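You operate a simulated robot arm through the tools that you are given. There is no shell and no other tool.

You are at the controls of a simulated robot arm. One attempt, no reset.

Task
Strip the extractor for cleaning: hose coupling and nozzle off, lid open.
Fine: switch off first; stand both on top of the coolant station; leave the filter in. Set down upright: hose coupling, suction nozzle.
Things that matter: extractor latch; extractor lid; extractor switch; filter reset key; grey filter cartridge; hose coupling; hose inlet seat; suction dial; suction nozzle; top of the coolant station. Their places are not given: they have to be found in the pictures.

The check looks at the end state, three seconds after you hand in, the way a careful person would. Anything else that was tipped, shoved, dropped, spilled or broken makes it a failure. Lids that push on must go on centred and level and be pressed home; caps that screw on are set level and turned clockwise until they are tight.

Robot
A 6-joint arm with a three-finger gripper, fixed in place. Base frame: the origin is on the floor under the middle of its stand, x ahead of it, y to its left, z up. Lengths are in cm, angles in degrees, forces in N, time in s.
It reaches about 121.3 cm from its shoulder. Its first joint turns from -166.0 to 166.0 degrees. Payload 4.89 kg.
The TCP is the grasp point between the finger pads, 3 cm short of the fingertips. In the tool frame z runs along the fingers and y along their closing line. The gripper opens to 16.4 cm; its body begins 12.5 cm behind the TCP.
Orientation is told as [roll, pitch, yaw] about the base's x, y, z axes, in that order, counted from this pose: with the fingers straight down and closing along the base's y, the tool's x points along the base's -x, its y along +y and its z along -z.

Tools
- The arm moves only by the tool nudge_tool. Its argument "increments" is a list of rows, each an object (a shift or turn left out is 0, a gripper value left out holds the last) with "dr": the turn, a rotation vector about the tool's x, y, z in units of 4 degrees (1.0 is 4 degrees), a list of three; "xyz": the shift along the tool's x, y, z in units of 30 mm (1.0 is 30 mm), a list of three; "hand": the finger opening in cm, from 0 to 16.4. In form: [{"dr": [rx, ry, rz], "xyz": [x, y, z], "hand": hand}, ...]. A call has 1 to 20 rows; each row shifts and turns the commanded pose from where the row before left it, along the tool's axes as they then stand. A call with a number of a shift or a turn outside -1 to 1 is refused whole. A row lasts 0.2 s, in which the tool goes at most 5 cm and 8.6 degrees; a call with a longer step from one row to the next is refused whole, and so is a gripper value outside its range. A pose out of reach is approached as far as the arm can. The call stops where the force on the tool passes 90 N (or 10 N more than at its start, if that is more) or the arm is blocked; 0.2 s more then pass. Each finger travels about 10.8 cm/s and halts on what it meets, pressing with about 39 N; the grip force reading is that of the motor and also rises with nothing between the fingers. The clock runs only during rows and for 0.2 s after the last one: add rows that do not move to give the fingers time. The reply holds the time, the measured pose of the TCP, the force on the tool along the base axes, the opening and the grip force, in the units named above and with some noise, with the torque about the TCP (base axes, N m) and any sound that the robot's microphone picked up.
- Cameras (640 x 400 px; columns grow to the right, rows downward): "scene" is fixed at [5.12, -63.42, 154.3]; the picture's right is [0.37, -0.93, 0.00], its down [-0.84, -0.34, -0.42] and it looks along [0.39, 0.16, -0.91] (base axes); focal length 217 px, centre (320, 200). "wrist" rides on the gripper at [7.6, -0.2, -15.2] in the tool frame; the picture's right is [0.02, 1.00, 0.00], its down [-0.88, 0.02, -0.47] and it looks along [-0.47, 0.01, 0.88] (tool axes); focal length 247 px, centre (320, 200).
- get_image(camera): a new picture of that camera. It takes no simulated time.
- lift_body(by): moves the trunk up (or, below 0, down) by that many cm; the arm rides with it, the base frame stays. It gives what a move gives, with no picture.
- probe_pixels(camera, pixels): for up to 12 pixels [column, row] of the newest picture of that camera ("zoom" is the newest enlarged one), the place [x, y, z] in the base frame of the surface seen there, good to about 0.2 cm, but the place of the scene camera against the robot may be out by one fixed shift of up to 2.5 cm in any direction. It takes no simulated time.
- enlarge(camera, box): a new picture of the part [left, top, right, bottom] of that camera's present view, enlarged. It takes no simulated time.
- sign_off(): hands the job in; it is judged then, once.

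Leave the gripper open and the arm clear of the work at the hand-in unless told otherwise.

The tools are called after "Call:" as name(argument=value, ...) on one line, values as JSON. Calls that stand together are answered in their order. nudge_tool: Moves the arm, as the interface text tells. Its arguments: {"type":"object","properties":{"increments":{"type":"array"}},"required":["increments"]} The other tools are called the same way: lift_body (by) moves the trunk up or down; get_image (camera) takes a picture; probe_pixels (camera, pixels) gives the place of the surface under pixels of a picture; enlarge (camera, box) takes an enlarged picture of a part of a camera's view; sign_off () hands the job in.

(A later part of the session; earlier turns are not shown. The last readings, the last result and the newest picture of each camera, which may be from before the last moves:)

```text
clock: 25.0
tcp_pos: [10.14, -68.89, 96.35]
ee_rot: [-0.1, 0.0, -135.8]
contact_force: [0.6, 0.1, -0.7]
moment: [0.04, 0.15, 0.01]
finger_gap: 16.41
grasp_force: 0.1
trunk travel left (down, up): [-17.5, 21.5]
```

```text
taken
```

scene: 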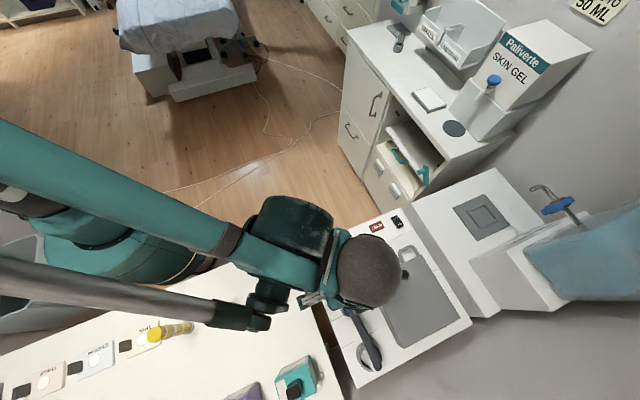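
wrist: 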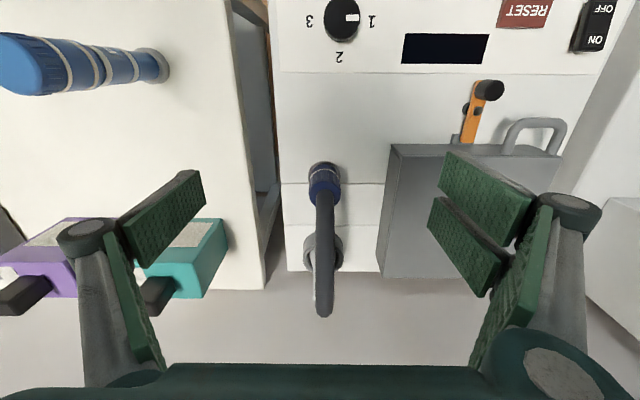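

The coupling is at wrist pixel (325,190). I'll enlarge it and the nozzle ring.

Call:
enlarge(camera="wrist", box=[285, 145, 365, 225])

Call:
enlarge(camera="wrist", box=[280, 215, 370, 325])

Call:
probe_pixels(camera="wrist", pixels=[[324, 165], [312, 180], [338, 180], [325, 172], [313, 195], [337, 195], [325, 205], [325, 240], [325, 300], [335, 255], [310, 262], [322, 312]])

Call:
enlarge(camera="wrist", box=[440, 60, 580, 170])

```text
5.00 times, centred on (325, 185) of wrist
```

zoom: 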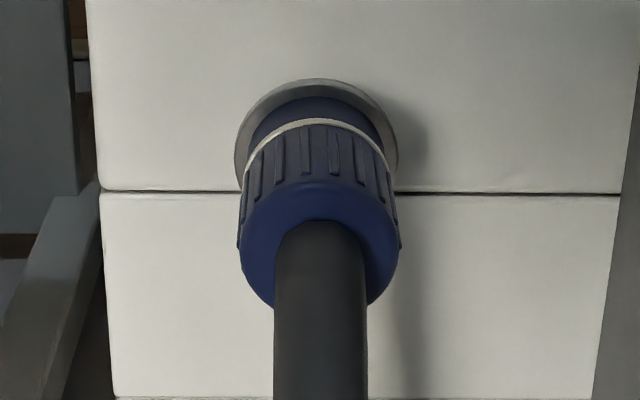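

```text
3.64 times, centred on (325, 270) of wrist
```

zoom: 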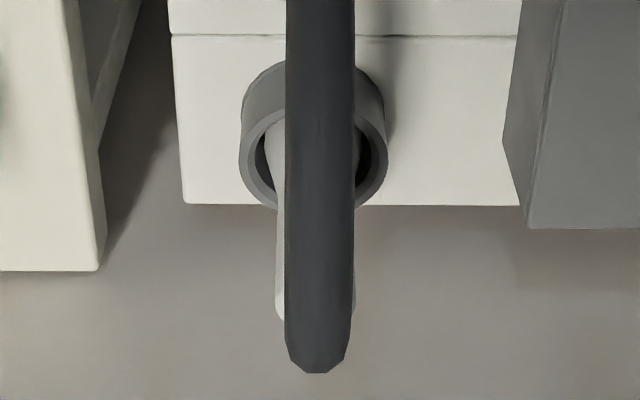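

```text
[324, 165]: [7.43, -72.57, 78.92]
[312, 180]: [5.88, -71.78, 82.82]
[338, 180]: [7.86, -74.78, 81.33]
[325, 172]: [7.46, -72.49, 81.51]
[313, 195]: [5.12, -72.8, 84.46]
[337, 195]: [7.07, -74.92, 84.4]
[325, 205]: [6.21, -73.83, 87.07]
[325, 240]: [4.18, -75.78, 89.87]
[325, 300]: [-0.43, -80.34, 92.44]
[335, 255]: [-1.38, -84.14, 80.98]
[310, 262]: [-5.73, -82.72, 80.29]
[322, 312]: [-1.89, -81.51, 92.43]
```

```text
3.64 times, centred on (510, 115) of wrist
```

zoom: 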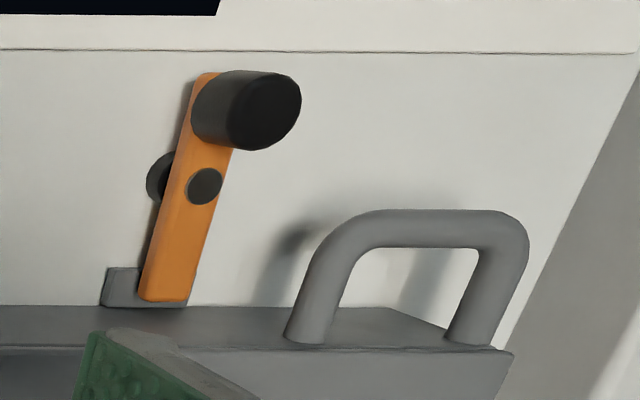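

The latch is clear now: a swing lever over a keeper block with a vertical knob. The coupling axis is about (6.0,-73.9), radius ≈2.1, spanning z 79–86.5, with the hose leaving towards the wall. I'll part-close to 7 cm (fingers straddling the hose), move over the coupling and descend part way to z≈90 for a check.

Call:
nudge_tool(increments=[{"hand": 7}, {"hand": 7}, {"hand": 7}, {"hand": 7}, {"xyz": [-0.72, 0.08, 0]}, {"xyz": [-0.72, 0.08, 0]}, {"xyz": [-0.72, 0.08, 0]}, {"xyz": [0, 0, 0.7]}, {"xyz": [0, 0, 0.7]}, {"xyz": [0, 0, 0.7]}])

Call:
get_image(camera="wrist")

Call:
get_image(camera="scene")

```text
clock: 27.2
tcp_pos: [6.04, -73.75, 90.07]
ee_rot: [0.0, 0.0, -135.7]
contact_force: [-0.5, 1.0, 0.7]
moment: [-0.17, -0.04, 0.0]
finger_gap: 6.98
grasp_force: 0.1
trunk travel left (down, up): [-17.5, 21.5]
```

```text
taken
```

wrist: 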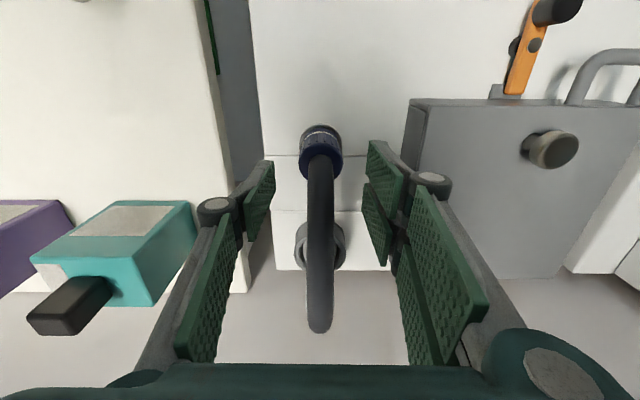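

```text
taken
```

scene: 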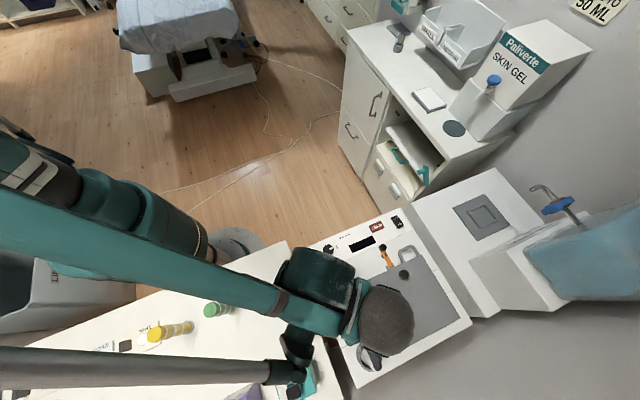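

The coupling and hose lie centred between the finger pads (pads at columns 258 and 385, coupling at 321). I'll descend to z≈82.4 carefully, then look again before closing.

Call:
nudge_tool(increments=[{"xyz": [0, 0, 0.5]}, {"xyz": [0, 0, 0.5]}, {"xyz": [0, 0, 0.5]}, {"xyz": [0, 0, 0.5]}, {"xyz": [0, 0, 0.3]}, {"xyz": [0, 0, 0.25]}])

Call:
get_image(camera="wrist")

```text
clock: 28.6
tcp_pos: [5.86, -74.02, 82.37]
ee_rot: [-0.1, 0.0, -135.7]
contact_force: [-0.3, 0.7, 0.0]
moment: [0.02, 0.02, -0.05]
finger_gap: 6.98
grasp_force: 0.0
trunk travel left (down, up): [-17.5, 21.5]
```

```text
taken
```

wrist: 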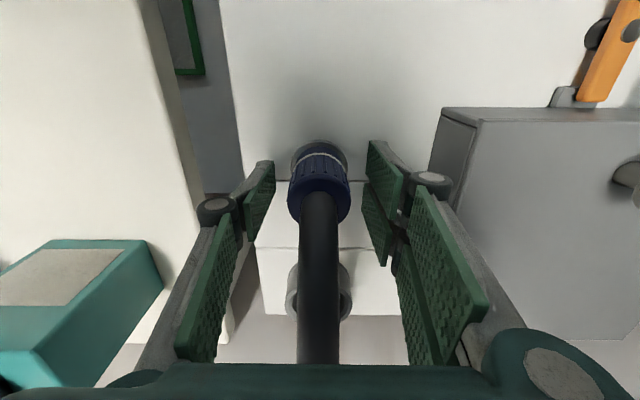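

The coupling is between the pads. I'll enlarge to confirm it is centred along the pads' width before closing.

Call:
enlarge(camera="wrist", box=[220, 120, 430, 290])

Call:
probe_pixels(camera="wrist", pixels=[[318, 160], [303, 185], [335, 185], [319, 190], [318, 220], [262, 190], [380, 170], [375, 225], [370, 145], [365, 190]])

```text
2.35 times, centred on (325, 205) of wrist
```

zoom: 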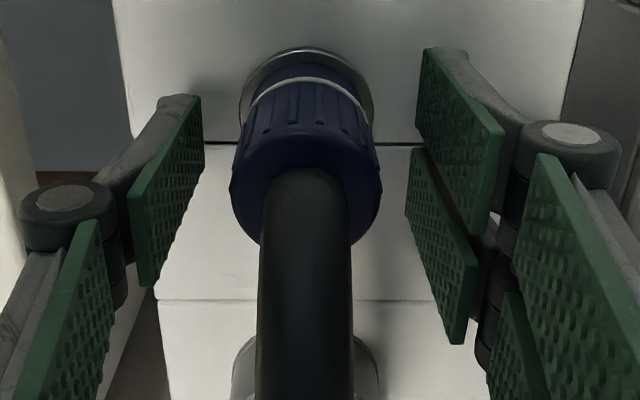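

```text
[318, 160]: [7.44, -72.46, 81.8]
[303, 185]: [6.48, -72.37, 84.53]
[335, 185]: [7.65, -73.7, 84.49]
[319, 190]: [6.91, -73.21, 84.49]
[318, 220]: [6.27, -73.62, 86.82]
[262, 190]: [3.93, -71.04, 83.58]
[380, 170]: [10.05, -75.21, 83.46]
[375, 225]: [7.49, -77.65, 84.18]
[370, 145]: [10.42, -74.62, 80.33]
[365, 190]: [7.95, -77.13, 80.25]
```

Pads are at n≈-47.8 and the coupling axis at n≈-48.1, p≈56.6, so it is well centred. I'll close on the coupling's ribbed body.

Call:
nudge_tool(increments=[{"hand": 0}, {"hand": 0}, {"hand": 0}, {"hand": 0}])

Call:
enlarge(camera="wrist", box=[220, 120, 430, 290])

```text
clock: 29.6
tcp_pos: [6.07, -74.12, 82.41]
ee_rot: [0.0, -0.1, -135.8]
contact_force: [-0.8, -0.8, 0.5]
moment: [-0.02, -0.02, 0.0]
finger_gap: 3.86
grasp_force: 39.0
trunk travel left (down, up): [-17.5, 21.5]
heard: snap
```

```text
2.35 times, centred on (325, 205) of wrist
```

zoom: 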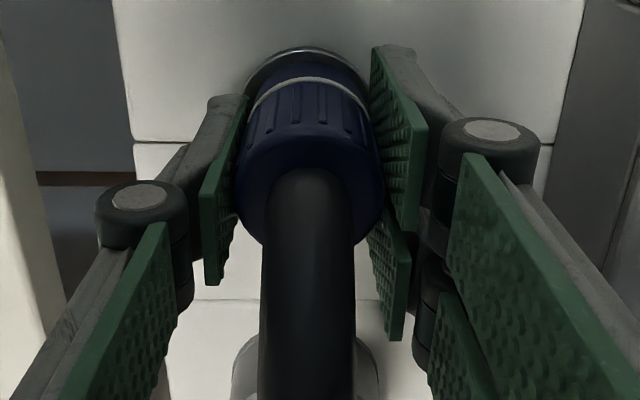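

I heard a "snap" as the fingers squeezed the coupling (gap 3.86), which suggests a squeeze-release. I'll try lifting gently, 3 mm per row, watching the force.

Call:
nudge_tool(increments=[{"xyz": [0, 0, -0.1]}, {"xyz": [0, 0, -0.1]}, {"xyz": [0, 0, -0.1]}])

Call:
get_image(camera="wrist")

```text
clock: 30.4
tcp_pos: [6.0, -74.17, 83.27]
ee_rot: [-0.1, 0.0, -135.8]
contact_force: [0.3, 0.4, -0.8]
moment: [0.04, -0.03, -0.03]
finger_gap: 3.84
grasp_force: 39.3
trunk travel left (down, up): [-17.5, 21.5]
```

```text
taken
```

wrist: 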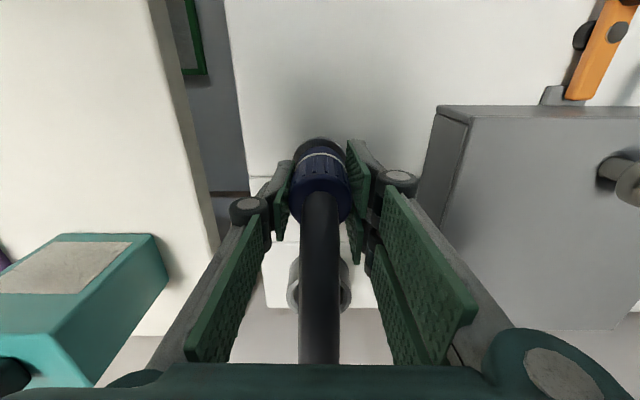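

It rose with almost no force, and the coupling is keeping its place between the pads. I'll lift another 1.5 cm and check what the hose and nozzle do.

Call:
nudge_tool(increments=[{"xyz": [0, 0, -0.17]}, {"xyz": [0, 0, -0.17]}, {"xyz": [0, 0, -0.17]}])

Call:
enlarge(camera="wrist", box=[220, 120, 430, 320])

Call:
enlarge(camera="scene", box=[260, 220, 460, 400])

Call:
probe_pixels(camera="wrist", pixels=[[318, 165], [319, 190], [320, 220], [320, 260], [320, 300], [320, 340], [300, 290], [345, 290]])

```text
clock: 31.2
tcp_pos: [5.99, -74.11, 84.87]
ee_rot: [0.0, 0.0, -135.8]
contact_force: [0.2, 0.4, -1.2]
moment: [0.02, 0.01, 0.02]
finger_gap: 3.82
grasp_force: 38.8
trunk travel left (down, up): [-17.5, 21.5]
```

```text
2.00 times, centred on (325, 220) of wrist
```

zoom: 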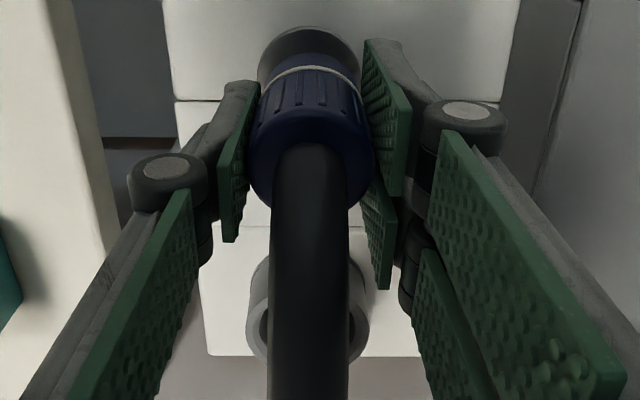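

```text
2.22 times, centred on (360, 310) of scene
```

zoom: 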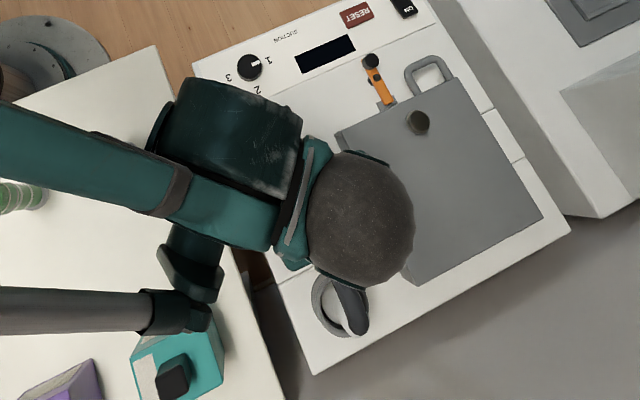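

```text
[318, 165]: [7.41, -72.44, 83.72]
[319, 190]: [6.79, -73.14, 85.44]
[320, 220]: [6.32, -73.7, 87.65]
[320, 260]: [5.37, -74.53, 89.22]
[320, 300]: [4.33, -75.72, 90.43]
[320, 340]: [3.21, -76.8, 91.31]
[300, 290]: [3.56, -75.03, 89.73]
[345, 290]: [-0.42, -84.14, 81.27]
```

The seat ring seems to separate from the coupling. I'll take the same enlargement box as before to compare precisely whether the coupling moved fully with the fingers.

Call:
enlarge(camera="wrist", box=[220, 120, 430, 290])

Call:
get_image(camera="wrist")

```text
2.35 times, centred on (325, 205) of wrist
```

zoom: 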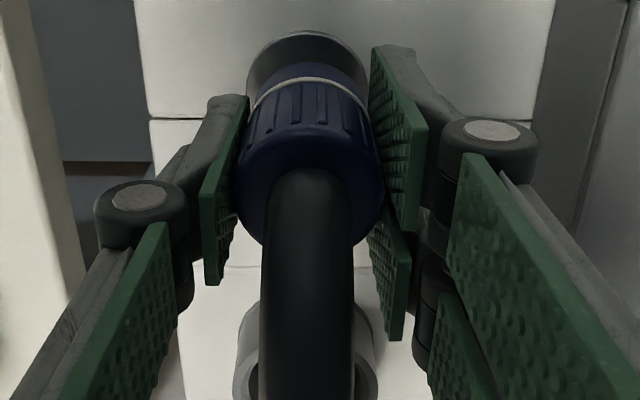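

```text
taken
```

wrist: 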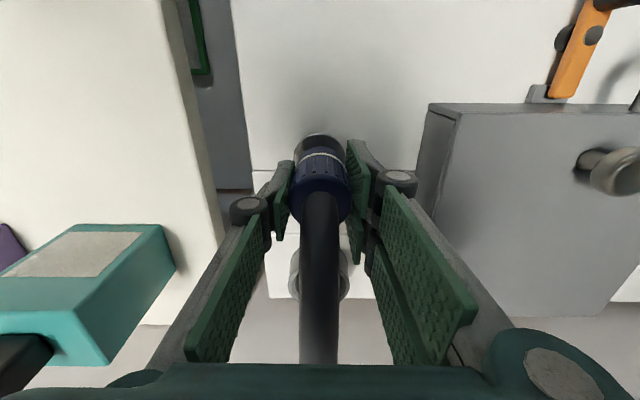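

The coupling keeps the exact same place relative to the pads, so it moved with the gripper and is coming off its seat. I'll lift a further 3 cm and check the hose.

Call:
nudge_tool(increments=[{"xyz": [0, 0, -0.25]}, {"xyz": [0, 0, -0.25]}, {"xyz": [0, 0, -0.25]}, {"xyz": [0, 0, -0.25]}])

Call:
get_image(camera="wrist")

Call:
enlarge(camera="scene", box=[260, 220, 460, 400])

```text
clock: 32.2
tcp_pos: [6.0, -73.98, 87.88]
ee_rot: [0.0, 0.0, -135.8]
contact_force: [0.0, -0.3, -0.4]
moment: [0.05, -0.01, -0.01]
finger_gap: 3.84
grasp_force: 39.4
trunk travel left (down, up): [-17.5, 21.5]
```

```text
taken
```

wrist: 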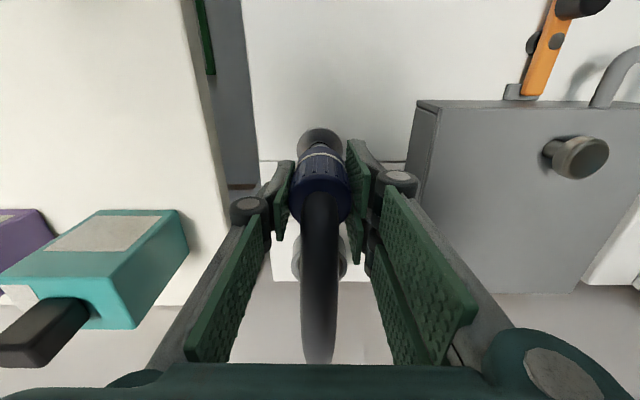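

```text
2.22 times, centred on (360, 310) of scene
```

zoom: 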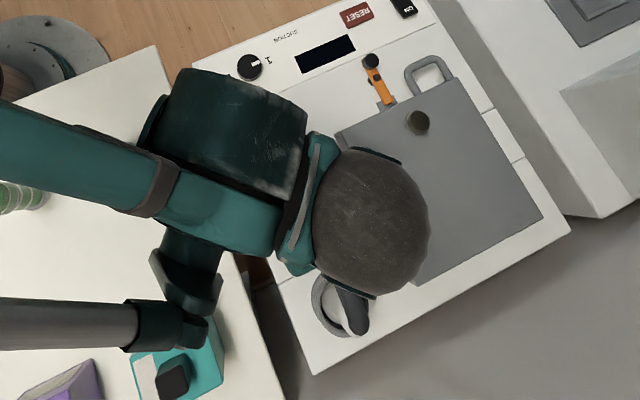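

The coupling is free of its seat and the hose is redrawn between coupling and nozzle. I need to know whether the hose tethers the nozzle, so I'll lift 3 cm more and look at force and at the nozzle.

Call:
nudge_tool(increments=[{"xyz": [0, 0, -0.33]}, {"xyz": [0, 0, -0.33]}, {"xyz": [0, 0, -0.33]}])

Call:
enlarge(camera="wrist", box=[230, 110, 410, 370])

Call:
enlarge(camera="scene", box=[320, 320, 420, 400])

Call:
probe_pixels(camera="scene", pixels=[[361, 353], [358, 362], [366, 360], [370, 368]])

```text
clock: 33.0
tcp_pos: [5.97, -74.08, 90.85]
ee_rot: [0.0, 0.0, -135.8]
contact_force: [0.2, 0.4, -1.0]
moment: [0.01, -0.01, 0.02]
finger_gap: 3.83
grasp_force: 38.7
trunk travel left (down, up): [-17.5, 21.5]
```

```text
1.54 times, centred on (320, 240) of wrist
```

zoom: 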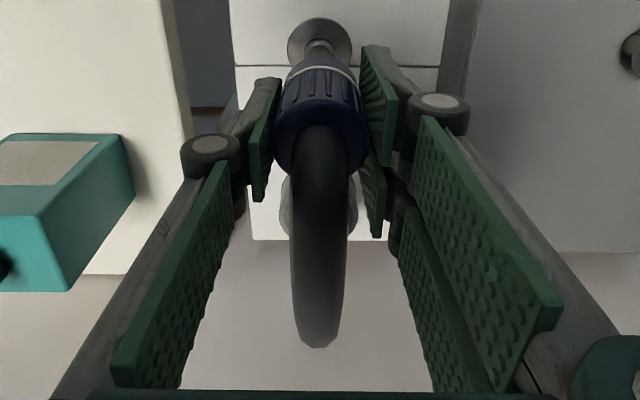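

```text
5.00 times, centred on (370, 360) of scene
```

zoom: 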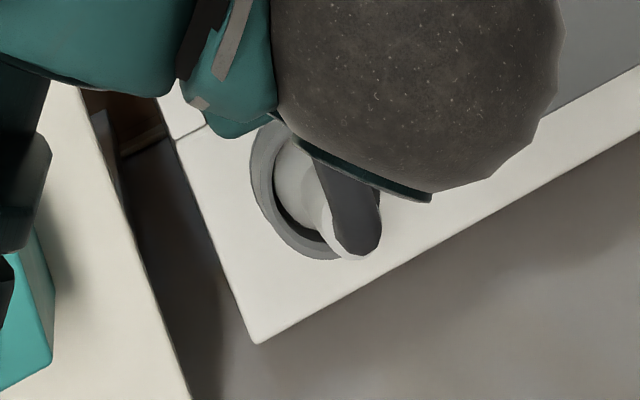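

```text
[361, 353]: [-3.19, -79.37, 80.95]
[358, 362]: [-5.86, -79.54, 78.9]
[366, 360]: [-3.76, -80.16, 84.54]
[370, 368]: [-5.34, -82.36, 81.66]
```

The hose still ends on the nozzle, which hasn't moved, and forces stay near 1 N. Before carrying the coupling, I'll look at the coolant station in the scene view and probe its surfaces to choose where to stand the parts.

Call:
enlarge(camera="scene", box=[405, 155, 625, 330])

Call:
probe_pixels(camera="scene", pixels=[[480, 255], [500, 250], [520, 240], [485, 270], [510, 290], [500, 300], [540, 300], [535, 260], [545, 240], [500, 238], [470, 245], [460, 260]])

Call:
probe_pixels(camera="scene", pixels=[[412, 212], [495, 172], [548, 222], [500, 316], [455, 207], [495, 197], [512, 227], [475, 240], [440, 260], [560, 300], [580, 240], [530, 250]])

```text
2.29 times, centred on (515, 242) of scene
```

zoom: 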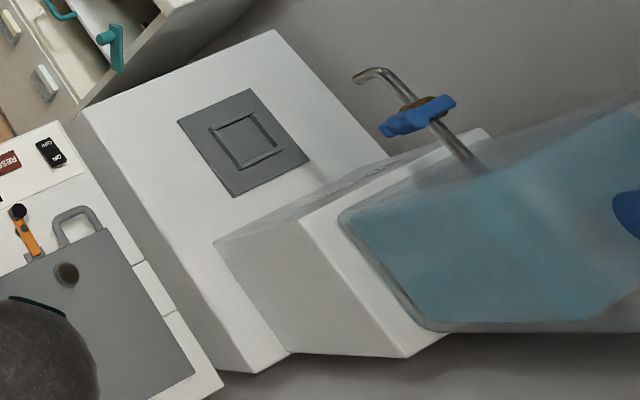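

```text
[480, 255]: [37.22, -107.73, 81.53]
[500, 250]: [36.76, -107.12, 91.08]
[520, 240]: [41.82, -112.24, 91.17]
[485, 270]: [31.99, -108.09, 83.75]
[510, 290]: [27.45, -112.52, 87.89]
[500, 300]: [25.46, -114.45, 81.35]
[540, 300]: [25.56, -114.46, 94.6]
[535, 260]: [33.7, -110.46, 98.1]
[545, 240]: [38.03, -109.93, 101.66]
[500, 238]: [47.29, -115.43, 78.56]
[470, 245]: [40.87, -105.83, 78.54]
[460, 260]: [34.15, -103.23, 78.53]
```

```text
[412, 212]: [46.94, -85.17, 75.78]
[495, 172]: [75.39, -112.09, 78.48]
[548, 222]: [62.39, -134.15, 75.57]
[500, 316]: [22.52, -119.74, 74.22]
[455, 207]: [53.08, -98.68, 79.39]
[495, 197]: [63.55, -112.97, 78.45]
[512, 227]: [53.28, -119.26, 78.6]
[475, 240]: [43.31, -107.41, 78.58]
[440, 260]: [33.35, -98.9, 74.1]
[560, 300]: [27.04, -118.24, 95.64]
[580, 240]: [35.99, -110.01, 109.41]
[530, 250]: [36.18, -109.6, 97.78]
```

The deck of the coolant station (z≈78) has a free strip between its left edge (p≈94) and the drip tray (p≈107), so I'll stand both parts there, e.g. near (48,-93) and (41,-100). I'll first lift the coupling 6 cm more and check whether the hose pulls on the nozzle.

Call:
nudge_tool(increments=[{"xyz": [0, 0, -0.5]}, {"xyz": [0, 0, -0.5]}, {"xyz": [0, 0, -0.5]}, {"xyz": [0, 0, -0.5]}])

Call:
get_image(camera="wrist")

Call:
enlarge(camera="scene", box=[320, 300, 440, 400])

```text
clock: 34.0
tcp_pos: [5.91, -74.1, 96.79]
ee_rot: [0.0, 0.1, -135.8]
contact_force: [-0.3, 0.2, -0.9]
moment: [0.11, -0.03, -0.03]
finger_gap: 3.82
grasp_force: 39.0
trunk travel left (down, up): [-17.5, 21.5]
```

```text
taken
```

wrist: 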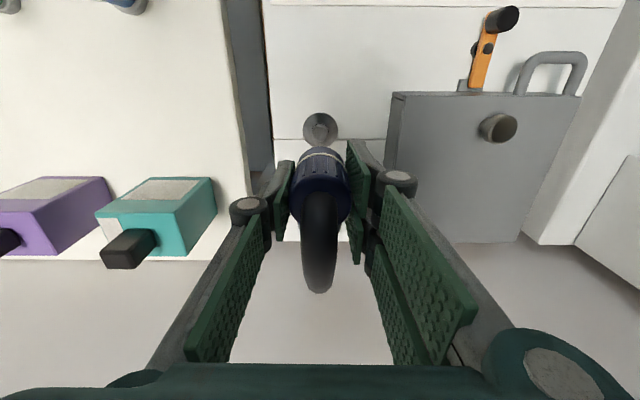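

```text
4.00 times, centred on (380, 350) of scene
```

zoom: 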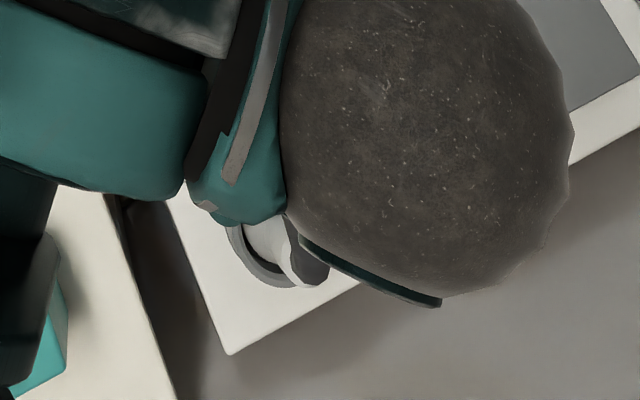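

The seat, with its inner tube, is visible at (320,128); the nozzle hasn't moved. I'll go towards the coolant station in short hops at this height, checking pull each time: first 9 cm along the panel direction (+p) and 3 cm to the front.

Call:
nudge_tool(increments=[{"xyz": [0.33, 0.8, -0.2]}, {"xyz": [0.33, 0.8, -0.2]}, {"xyz": [0.33, 0.8, -0.2]}])

Call:
get_image(camera="scene")

Call:
get_image(camera="wrist")

```text
clock: 34.8
tcp_pos: [13.27, -77.21, 98.69]
ee_rot: [0.1, 0.1, -135.8]
contact_force: [-0.7, 0.8, -1.3]
moment: [-0.01, -0.12, 0.0]
finger_gap: 3.81
grasp_force: 39.1
trunk travel left (down, up): [-17.5, 21.5]
```

```text
taken
```

scene: 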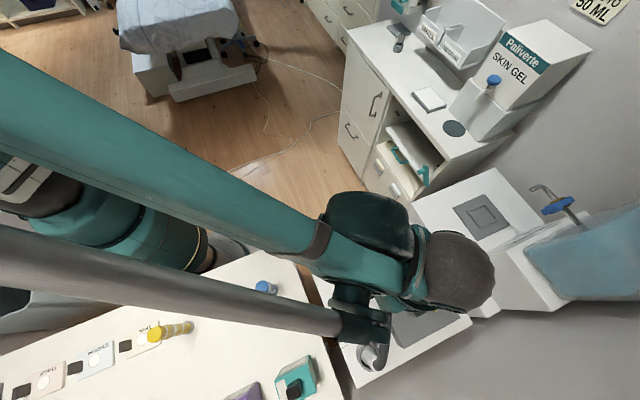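

```text
taken
```

wrist: 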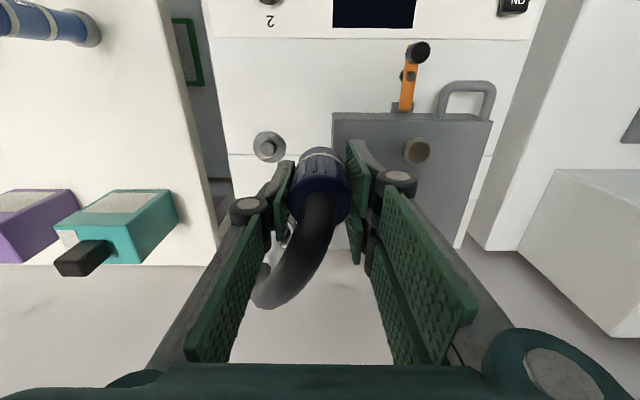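

The hose follows with little force; the nozzle is still seated at the hose's lower-left end. Another short hop of about 7 cm.

Call:
nudge_tool(increments=[{"xyz": [0.1, 0.8, 0]}, {"xyz": [0.1, 0.8, 0]}, {"xyz": [0.1, 0.8, 0]}])

Call:
enlarge(camera="scene", box=[320, 300, 440, 400])

Call:
get_image(camera="wrist")

```text
clock: 35.6
tcp_pos: [18.74, -81.47, 98.59]
ee_rot: [0.0, 0.0, -135.9]
contact_force: [-1.3, 0.6, 0.4]
moment: [-0.08, -0.13, -0.02]
finger_gap: 3.84
grasp_force: 39.2
trunk travel left (down, up): [-17.5, 21.5]
```

```text
4.00 times, centred on (380, 350) of scene
```

zoom: 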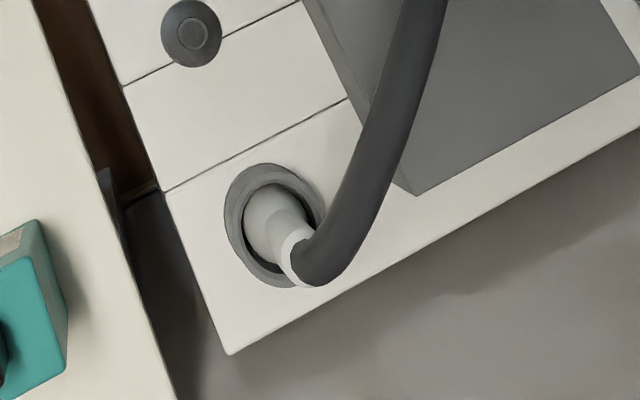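

```text
taken
```

wrist: 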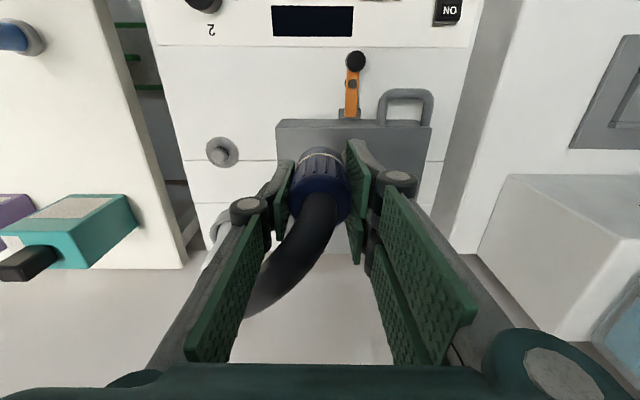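

The scene view now shows the hose from the nozzle up to the coupling, with the nozzle still upright in its ring. A slight pull (≈1.3 N towards the nozzle) appears. I'll go 3 cm further and compare.

Call:
nudge_tool(increments=[{"xyz": [0.2, 0.5, 0]}, {"xyz": [0.2, 0.5, 0]}, {}])

Call:
enlarge(camera="scene", box=[320, 300, 440, 400])

```text
clock: 36.4
tcp_pos: [21.79, -82.95, 98.57]
ee_rot: [-0.1, 0.0, -135.8]
contact_force: [-0.3, 0.5, -1.2]
moment: [0.01, 0.0, -0.02]
finger_gap: 3.81
grasp_force: 38.8
trunk travel left (down, up): [-17.5, 21.5]
```

```text
4.00 times, centred on (380, 350) of scene
```

zoom: 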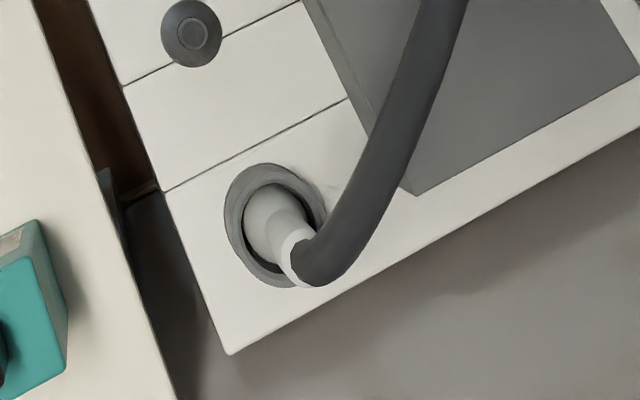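

No real pull; the earlier reading was motion noise, and the nozzle hasn't moved. I'll continue with a longer hop (≈9 cm) and check again.

Call:
nudge_tool(increments=[{"xyz": [0.4, 0.8, -0.1]}, {"xyz": [0.4, 0.8, -0.1]}, {"xyz": [0.4, 0.8, -0.1]}, {}])

Call:
get_image(camera="scene")

Call:
enlarge(camera="scene", box=[320, 300, 440, 400])

```text
clock: 37.4
tcp_pos: [29.46, -85.61, 99.53]
ee_rot: [0.0, 0.0, -135.8]
contact_force: [0.7, 0.8, -1.1]
moment: [-0.01, 0.03, -0.01]
finger_gap: 3.83
grasp_force: 38.8
trunk travel left (down, up): [-17.5, 21.5]
```

```text
taken
```

scene: 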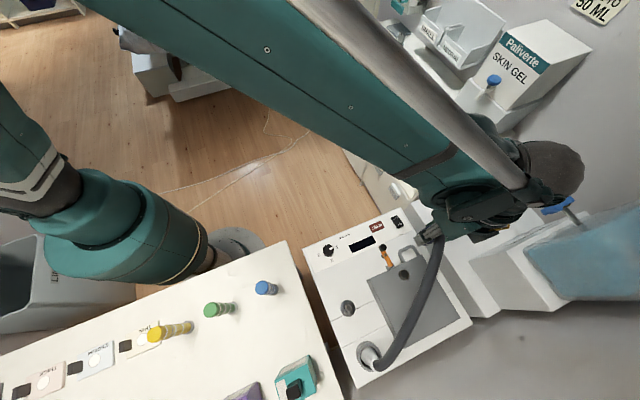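

```text
4.00 times, centred on (380, 350) of scene
```

zoom: 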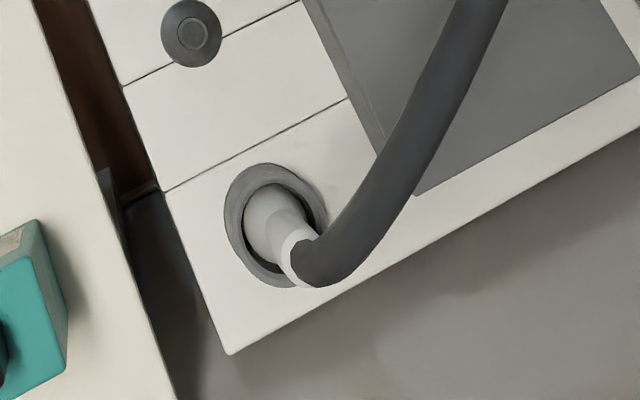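

The hose stretches freely with no force and the nozzle stays put, so I can carry the coupling all the way. First I'll probe the tap's position, since the gripper body must stay clear of it.

Call:
enlarge(camera="wrist", box=[400, 60, 640, 330])

Call:
get_image(camera="wrist")

Call:
probe_pixels(camera="scene", pixels=[[552, 210], [560, 206], [573, 212], [568, 202], [480, 270], [500, 250], [520, 238]])

```text
1.48 times, centred on (520, 195) of wrist
```

zoom: 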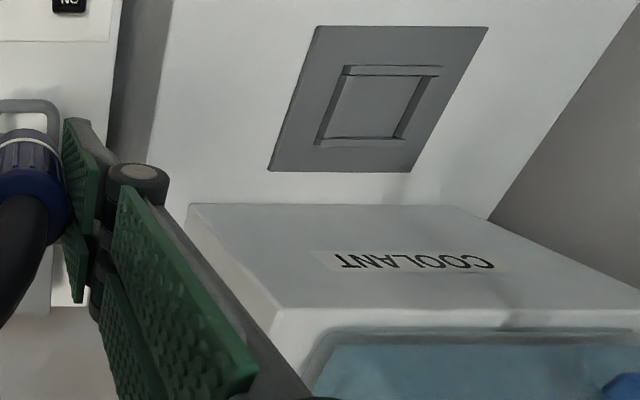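

```text
taken
```

wrist: 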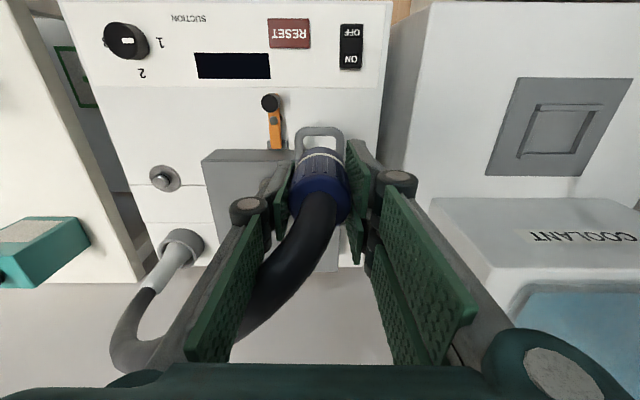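

```text
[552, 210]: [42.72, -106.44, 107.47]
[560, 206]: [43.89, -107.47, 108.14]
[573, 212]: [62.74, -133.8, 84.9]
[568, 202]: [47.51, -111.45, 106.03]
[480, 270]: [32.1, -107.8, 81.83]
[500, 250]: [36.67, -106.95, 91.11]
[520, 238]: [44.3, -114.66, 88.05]
```

The tap sits around p 106–113, n −46…−38 at z≈106, so I'll use spots on the front-left of the deck: coupling at about (50.9,-92.6), nozzle later at about (42.5,-96). I'll carry the coupling over there at the present height.

Call:
nudge_tool(increments=[{"xyz": [0.5, 0.95, 0]}, {"xyz": [0.5, 0.95, 0]}, {"xyz": [0.5, 0.95, 0]}, {"xyz": [0.5, 0.95, 0]}, {"xyz": [0.5, 0.95, 0]}, {"xyz": [0.5, 0.95, 0]}, {"xyz": [0.5, 0.95, 0]}, {}])

Call:
get_image(camera="wrist")

Call:
get_image(camera="scene")

```text
clock: 39.2
tcp_pos: [50.94, -92.68, 99.48]
ee_rot: [0.0, 0.0, -135.8]
contact_force: [-0.8, -0.4, -1.8]
moment: [0.02, 0.06, 0.02]
finger_gap: 3.81
grasp_force: 38.8
trunk travel left (down, up): [-17.5, 21.5]
```

```text
taken
```

wrist: 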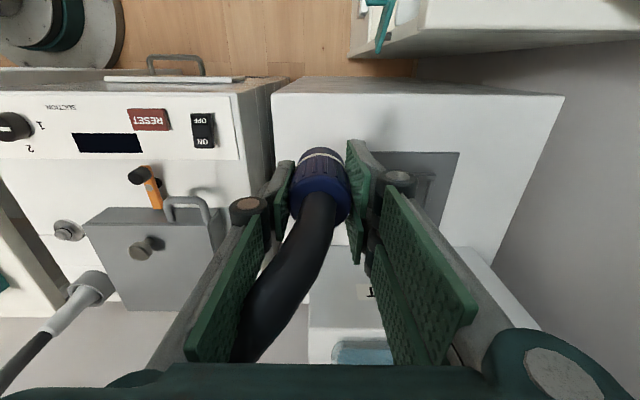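

```text
taken
```

scene: 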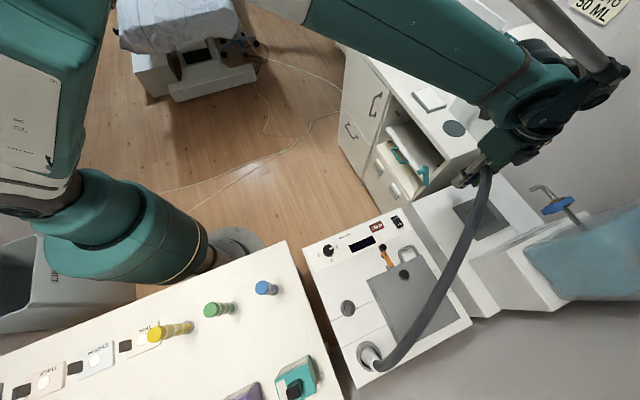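

The landing point below the coupling projects to about (321,127) in the wrist view: plain white deck, ≈6 cm from the left edge and ≈7 cm from the tray. I'll probe the deck there for its height, then lower.

Call:
probe_pixels(camera="wrist", pixels=[[300, 130], [340, 130], [321, 110], [321, 100], [285, 130], [372, 160], [321, 90], [455, 155]])

Call:
nudge_tool(increments=[{"xyz": [0, 0, 0.8]}, {"xyz": [0, 0, 0.8]}, {"xyz": [0, 0, 0.8]}, {"xyz": [0, 0, 0.8]}, {"xyz": [0, 0, 0.5]}])

Call:
get_image(camera="wrist")

```text
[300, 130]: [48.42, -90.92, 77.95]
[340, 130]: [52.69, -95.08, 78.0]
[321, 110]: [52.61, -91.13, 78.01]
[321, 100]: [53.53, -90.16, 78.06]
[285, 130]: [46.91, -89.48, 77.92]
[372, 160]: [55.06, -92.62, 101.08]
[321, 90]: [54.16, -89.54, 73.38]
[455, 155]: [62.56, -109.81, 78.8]
```

```text
clock: 40.4
tcp_pos: [50.88, -92.49, 88.4]
ee_rot: [0.0, 0.0, -135.8]
contact_force: [-0.8, -0.1, -0.8]
moment: [-0.03, -0.07, 0.0]
finger_gap: 3.86
grasp_force: 39.7
trunk travel left (down, up): [-17.5, 21.5]
```

```text
taken
```

wrist: 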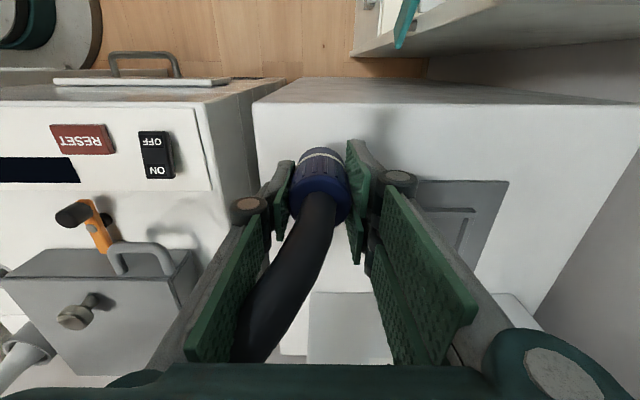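

Deck height confirmed at 78.0; its front edge is at n≈-25.6. I'll shift 1.5 cm back from the front edge, lower to z≈83.2, then feel for contact in small steps.

Call:
nudge_tool(increments=[{"xyz": [-0.5, 0, 0.3]}, {"xyz": [0, 0, 0.5]}, {"xyz": [0, 0, 0.5]}, {"xyz": [0, 0, 0.4]}, {}])

Call:
enlarge(camera="wrist", box=[220, 100, 430, 270])

Call:
enlarge(camera="scene", box=[390, 130, 560, 280])

```text
clock: 41.6
tcp_pos: [49.74, -93.65, 83.36]
ee_rot: [-0.1, 0.0, -135.9]
contact_force: [-0.2, -0.4, -0.7]
moment: [0.01, 0.02, -0.01]
finger_gap: 3.82
grasp_force: 38.7
trunk travel left (down, up): [-17.5, 21.5]
```

```text
2.35 times, centred on (325, 185) of wrist
```

zoom: 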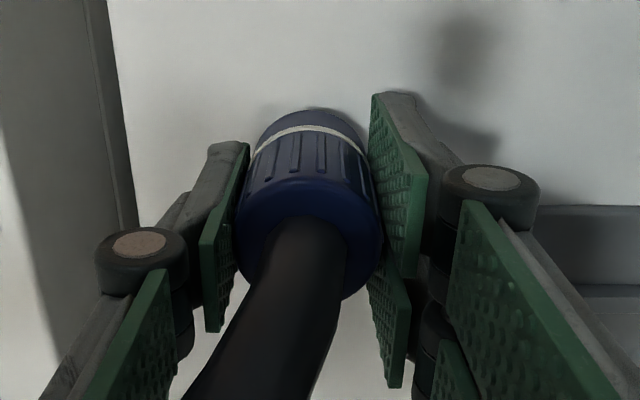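

```text
2.67 times, centred on (475, 205) of scene
```

zoom: 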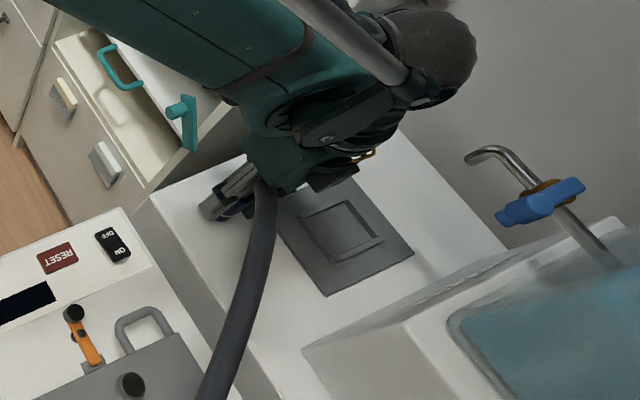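

Coupling is just above the deck, no contact yet. Lowering in 1.5 mm rows and watching the vertical force.

Call:
nudge_tool(increments=[{"xyz": [0, 0, 0.05]}, {"xyz": [0, 0, 0.05]}, {"xyz": [0, 0, 0.05]}, {"xyz": [0, 0, 0.05]}])

```text
clock: 42.6
tcp_pos: [49.79, -93.73, 82.81]
ee_rot: [0.0, 0.1, -135.9]
contact_force: [-0.4, 0.6, -0.5]
moment: [-0.03, 0.03, 0.0]
finger_gap: 3.83
grasp_force: 38.7
trunk travel left (down, up): [-17.5, 21.5]
```

Call:
nudge_tool(increments=[{"xyz": [0, 0, 0.05]}, {"xyz": [0, 0, 0.05]}, {"xyz": [0, 0, 0.05]}])

Call:
enlarge(camera="wrist", box=[220, 100, 430, 270])

```text
clock: 43.4
tcp_pos: [49.71, -93.63, 82.25]
ee_rot: [0.0, 0.0, -135.9]
contact_force: [0.6, 0.1, -0.1]
moment: [-0.04, -0.05, 0.03]
finger_gap: 3.81
grasp_force: 39.7
trunk travel left (down, up): [-17.5, 21.5]
```

```text
2.35 times, centred on (325, 185) of wrist
```

zoom: 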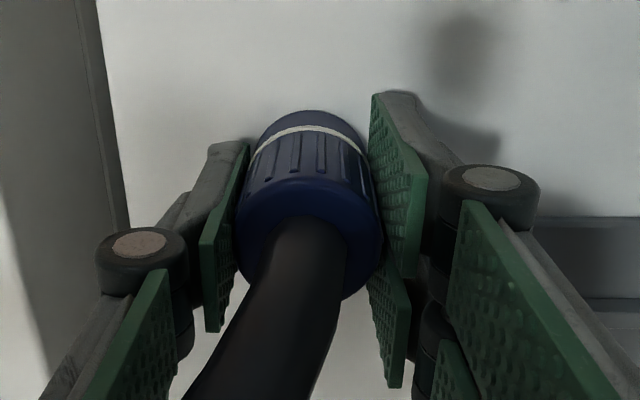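

Still no clear contact (TCP 82.25, tips ≈79.2). Continue in 1 mm rows.

Call:
nudge_tool(increments=[{"xyz": [0, 0, 0.04]}, {"xyz": [0, 0, 0.04]}, {"xyz": [0, 0, 0.04]}])

```text
clock: 44.2
tcp_pos: [49.75, -93.72, 82.02]
ee_rot: [0.0, 0.0, -135.8]
contact_force: [2.2, -2.3, 12.0]
moment: [0.05, 0.08, 0.01]
finger_gap: 3.84
grasp_force: 39.5
trunk travel left (down, up): [-17.5, 21.5]
```

Contact: 12 N upward at TCP 82.02, so the coupling stands on the deck. I'll ease up 0.6 mm, then open the fingers to 7 cm.

Call:
nudge_tool(increments=[{"xyz": [0, 0, -0.02]}, {}, {"hand": 4.6}, {"hand": 5.5}, {"hand": 7}, {"hand": 7}])

Call:
enlarge(camera="wrist", box=[220, 100, 430, 270])

```text
clock: 45.6
tcp_pos: [49.75, -93.6, 81.91]
ee_rot: [0.0, 0.0, -135.8]
contact_force: [0.6, -1.2, 0.3]
moment: [0.03, -0.01, 0.01]
finger_gap: 6.98
grasp_force: 0.0
trunk travel left (down, up): [-17.5, 21.5]
```

```text
2.35 times, centred on (325, 185) of wrist
```

zoom: 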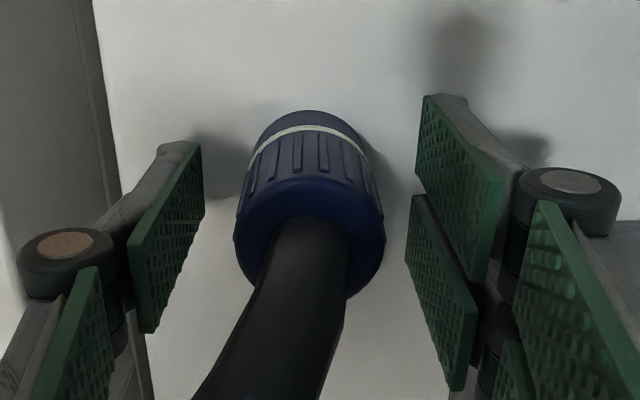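

The coupling stands upright and free. I'll rise straight up about 16 cm, with the hose passing between the fingers, and check it stays standing.

Call:
nudge_tool(increments=[{"xyz": [0, 0, -0.3]}, {"xyz": [0, 0, -0.5]}, {"xyz": [0, 0, -0.7]}, {"xyz": [0, 0, -0.9]}, {"xyz": [0, 0, -0.9]}, {"xyz": [0, 0, -0.9]}, {"xyz": [0, 0, -0.9]}])

Call:
get_image(camera="wrist")

Call:
get_image(camera="scene")

```text
clock: 47.2
tcp_pos: [49.66, -93.63, 97.48]
ee_rot: [0.0, 0.0, -135.9]
contact_force: [0.5, -0.2, -0.1]
moment: [0.05, 0.0, 0.01]
finger_gap: 7.0
grasp_force: 0.1
trunk travel left (down, up): [-17.5, 21.5]
```

```text
taken
```

wrist: 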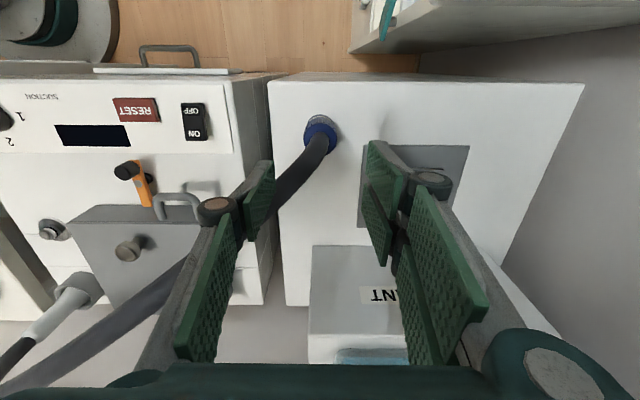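

```text
taken
```

scene: 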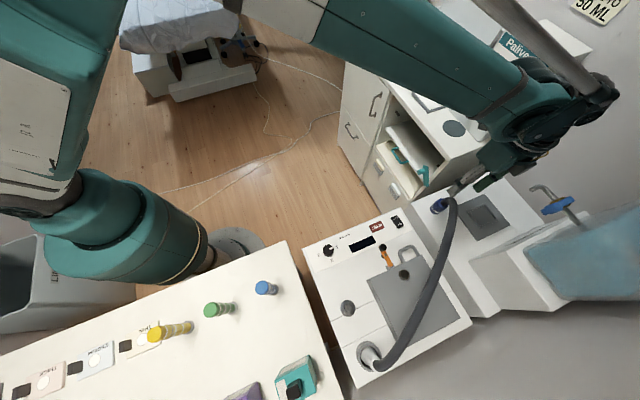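

The coupling is standing on the deck at scene (440,206). Next the nozzle: I'll rise to z≈112 to pass above the hose, then travel back to above the nozzle area at about (1.4,-77.8).

Call:
nudge_tool(increments=[{"xyz": [0, 0, -0.97]}, {"xyz": [0, 0, -0.97]}, {"xyz": [0, 0, -0.97]}, {"xyz": [0, 0, -0.97]}, {"xyz": [0, 0, -0.97]}, {"xyz": [-0.525, -1, 0]}, {"xyz": [-0.525, -1, 0]}, {"xyz": [-0.525, -1, 0]}, {"xyz": [-0.525, -1, 0]}, {"xyz": [-0.525, -1, 0]}, {"xyz": [-0.525, -1, 0]}, {"xyz": [-0.525, -1, 0]}, {"xyz": [-0.525, -1, 0]}, {"xyz": [-0.525, -1, 0]}, {"xyz": [-0.525, -1, 0]}, {"xyz": [-0.525, -1, 0]}, {"xyz": [-0.525, -1, 0]}, {"xyz": [-0.525, -1, 0]}, {"xyz": [-0.525, -1, 0]}, {"xyz": [-0.525, -1, 0]}])

Call:
get_image(camera="wrist")

Call:
get_image(camera="scene")

```text
clock: 51.4
tcp_pos: [1.48, -77.88, 111.55]
ee_rot: [0.0, 0.0, -135.9]
contact_force: [1.1, -0.2, -0.3]
moment: [0.05, 0.15, 0.01]
finger_gap: 6.98
grasp_force: 0.0
trunk travel left (down, up): [-17.5, 21.5]
```

```text
taken
```

wrist: 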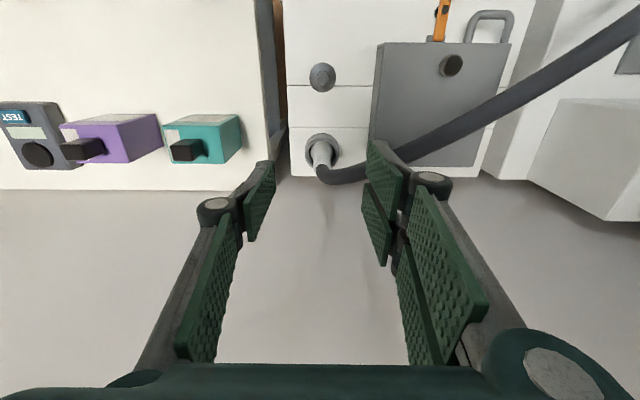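

```text
taken
```

scene: 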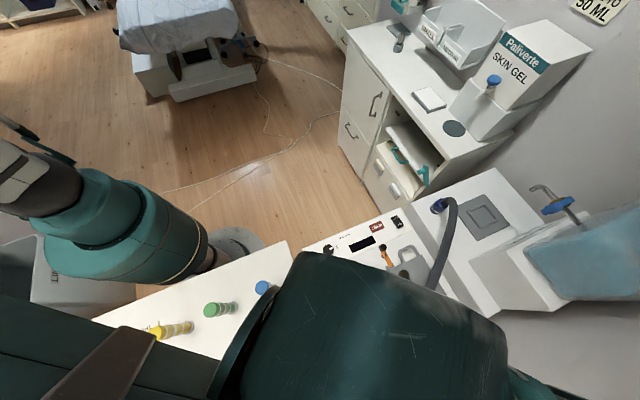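

The nozzle is at wrist (322,155), with the hose leaving its top to the right. I'll enlarge and probe it for its axis and diameters.

Call:
enlarge(camera="wrist", box=[290, 120, 370, 195])

Call:
probe_pixels(camera="wrist", pixels=[[322, 137], [308, 150], [337, 150], [322, 148], [315, 157], [329, 157], [322, 157], [320, 165], [330, 168], [345, 175], [322, 152], [300, 155]])

```text
5.33 times, centred on (330, 158) of wrist
```

zoom: 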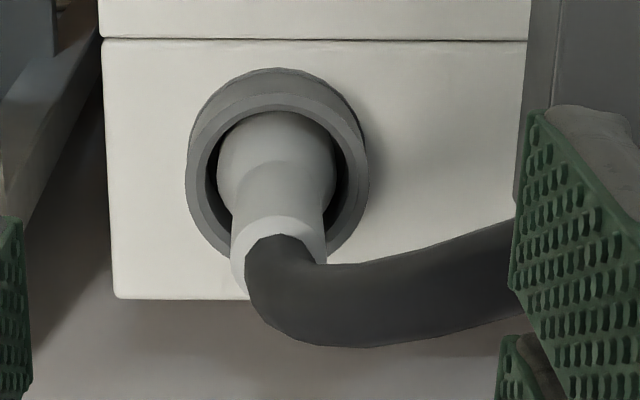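

```text
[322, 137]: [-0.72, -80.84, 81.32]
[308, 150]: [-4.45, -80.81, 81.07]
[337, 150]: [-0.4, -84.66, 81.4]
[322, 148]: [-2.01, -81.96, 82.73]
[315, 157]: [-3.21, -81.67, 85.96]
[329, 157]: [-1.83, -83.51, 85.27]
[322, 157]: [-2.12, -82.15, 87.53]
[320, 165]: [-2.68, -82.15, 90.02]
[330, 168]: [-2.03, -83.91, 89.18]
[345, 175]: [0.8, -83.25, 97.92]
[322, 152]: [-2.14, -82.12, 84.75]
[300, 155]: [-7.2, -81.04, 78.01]
```

The nozzle's neck is about 2.8 cm across from z≈85.5 to 90.5, on an axis near (-3.0,-83.2); its base is wider and the holder's rim is at z≈81.3. The hose leaves towards +x, so I'll turn the gripper 36° more (yaw ≈-172) so the fingers close along y, beside the hose.

Call:
nudge_tool(increments=[{"dr": [0, 0, 1]}, {"dr": [0, 0, 1]}, {"dr": [0, 0, 1]}, {"dr": [0, 0, 1]}, {"dr": [0, 0, 1]}, {"dr": [0, 0, 1]}, {"dr": [0, 0, 1]}, {"dr": [0, 0, 1]}, {"dr": [0, 0, 1]}])

Call:
get_image(camera="wrist")

```text
clock: 53.4
tcp_pos: [1.51, -77.86, 111.92]
ee_rot: [0.0, 0.0, -171.9]
contact_force: [-0.2, -0.8, 0.0]
moment: [-0.01, 0.02, -0.02]
finger_gap: 7.01
grasp_force: 0.0
trunk travel left (down, up): [-17.5, 21.5]
```

```text
taken
```

wrist: 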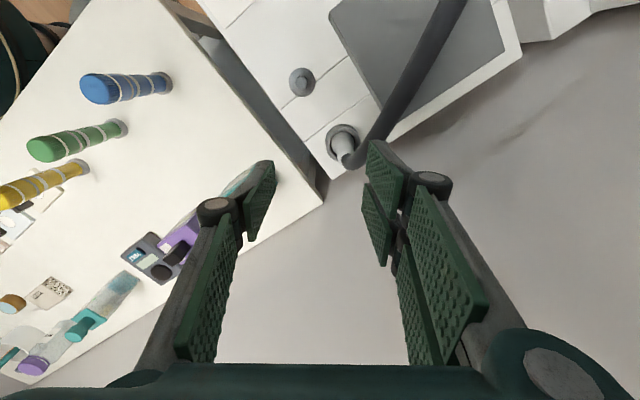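

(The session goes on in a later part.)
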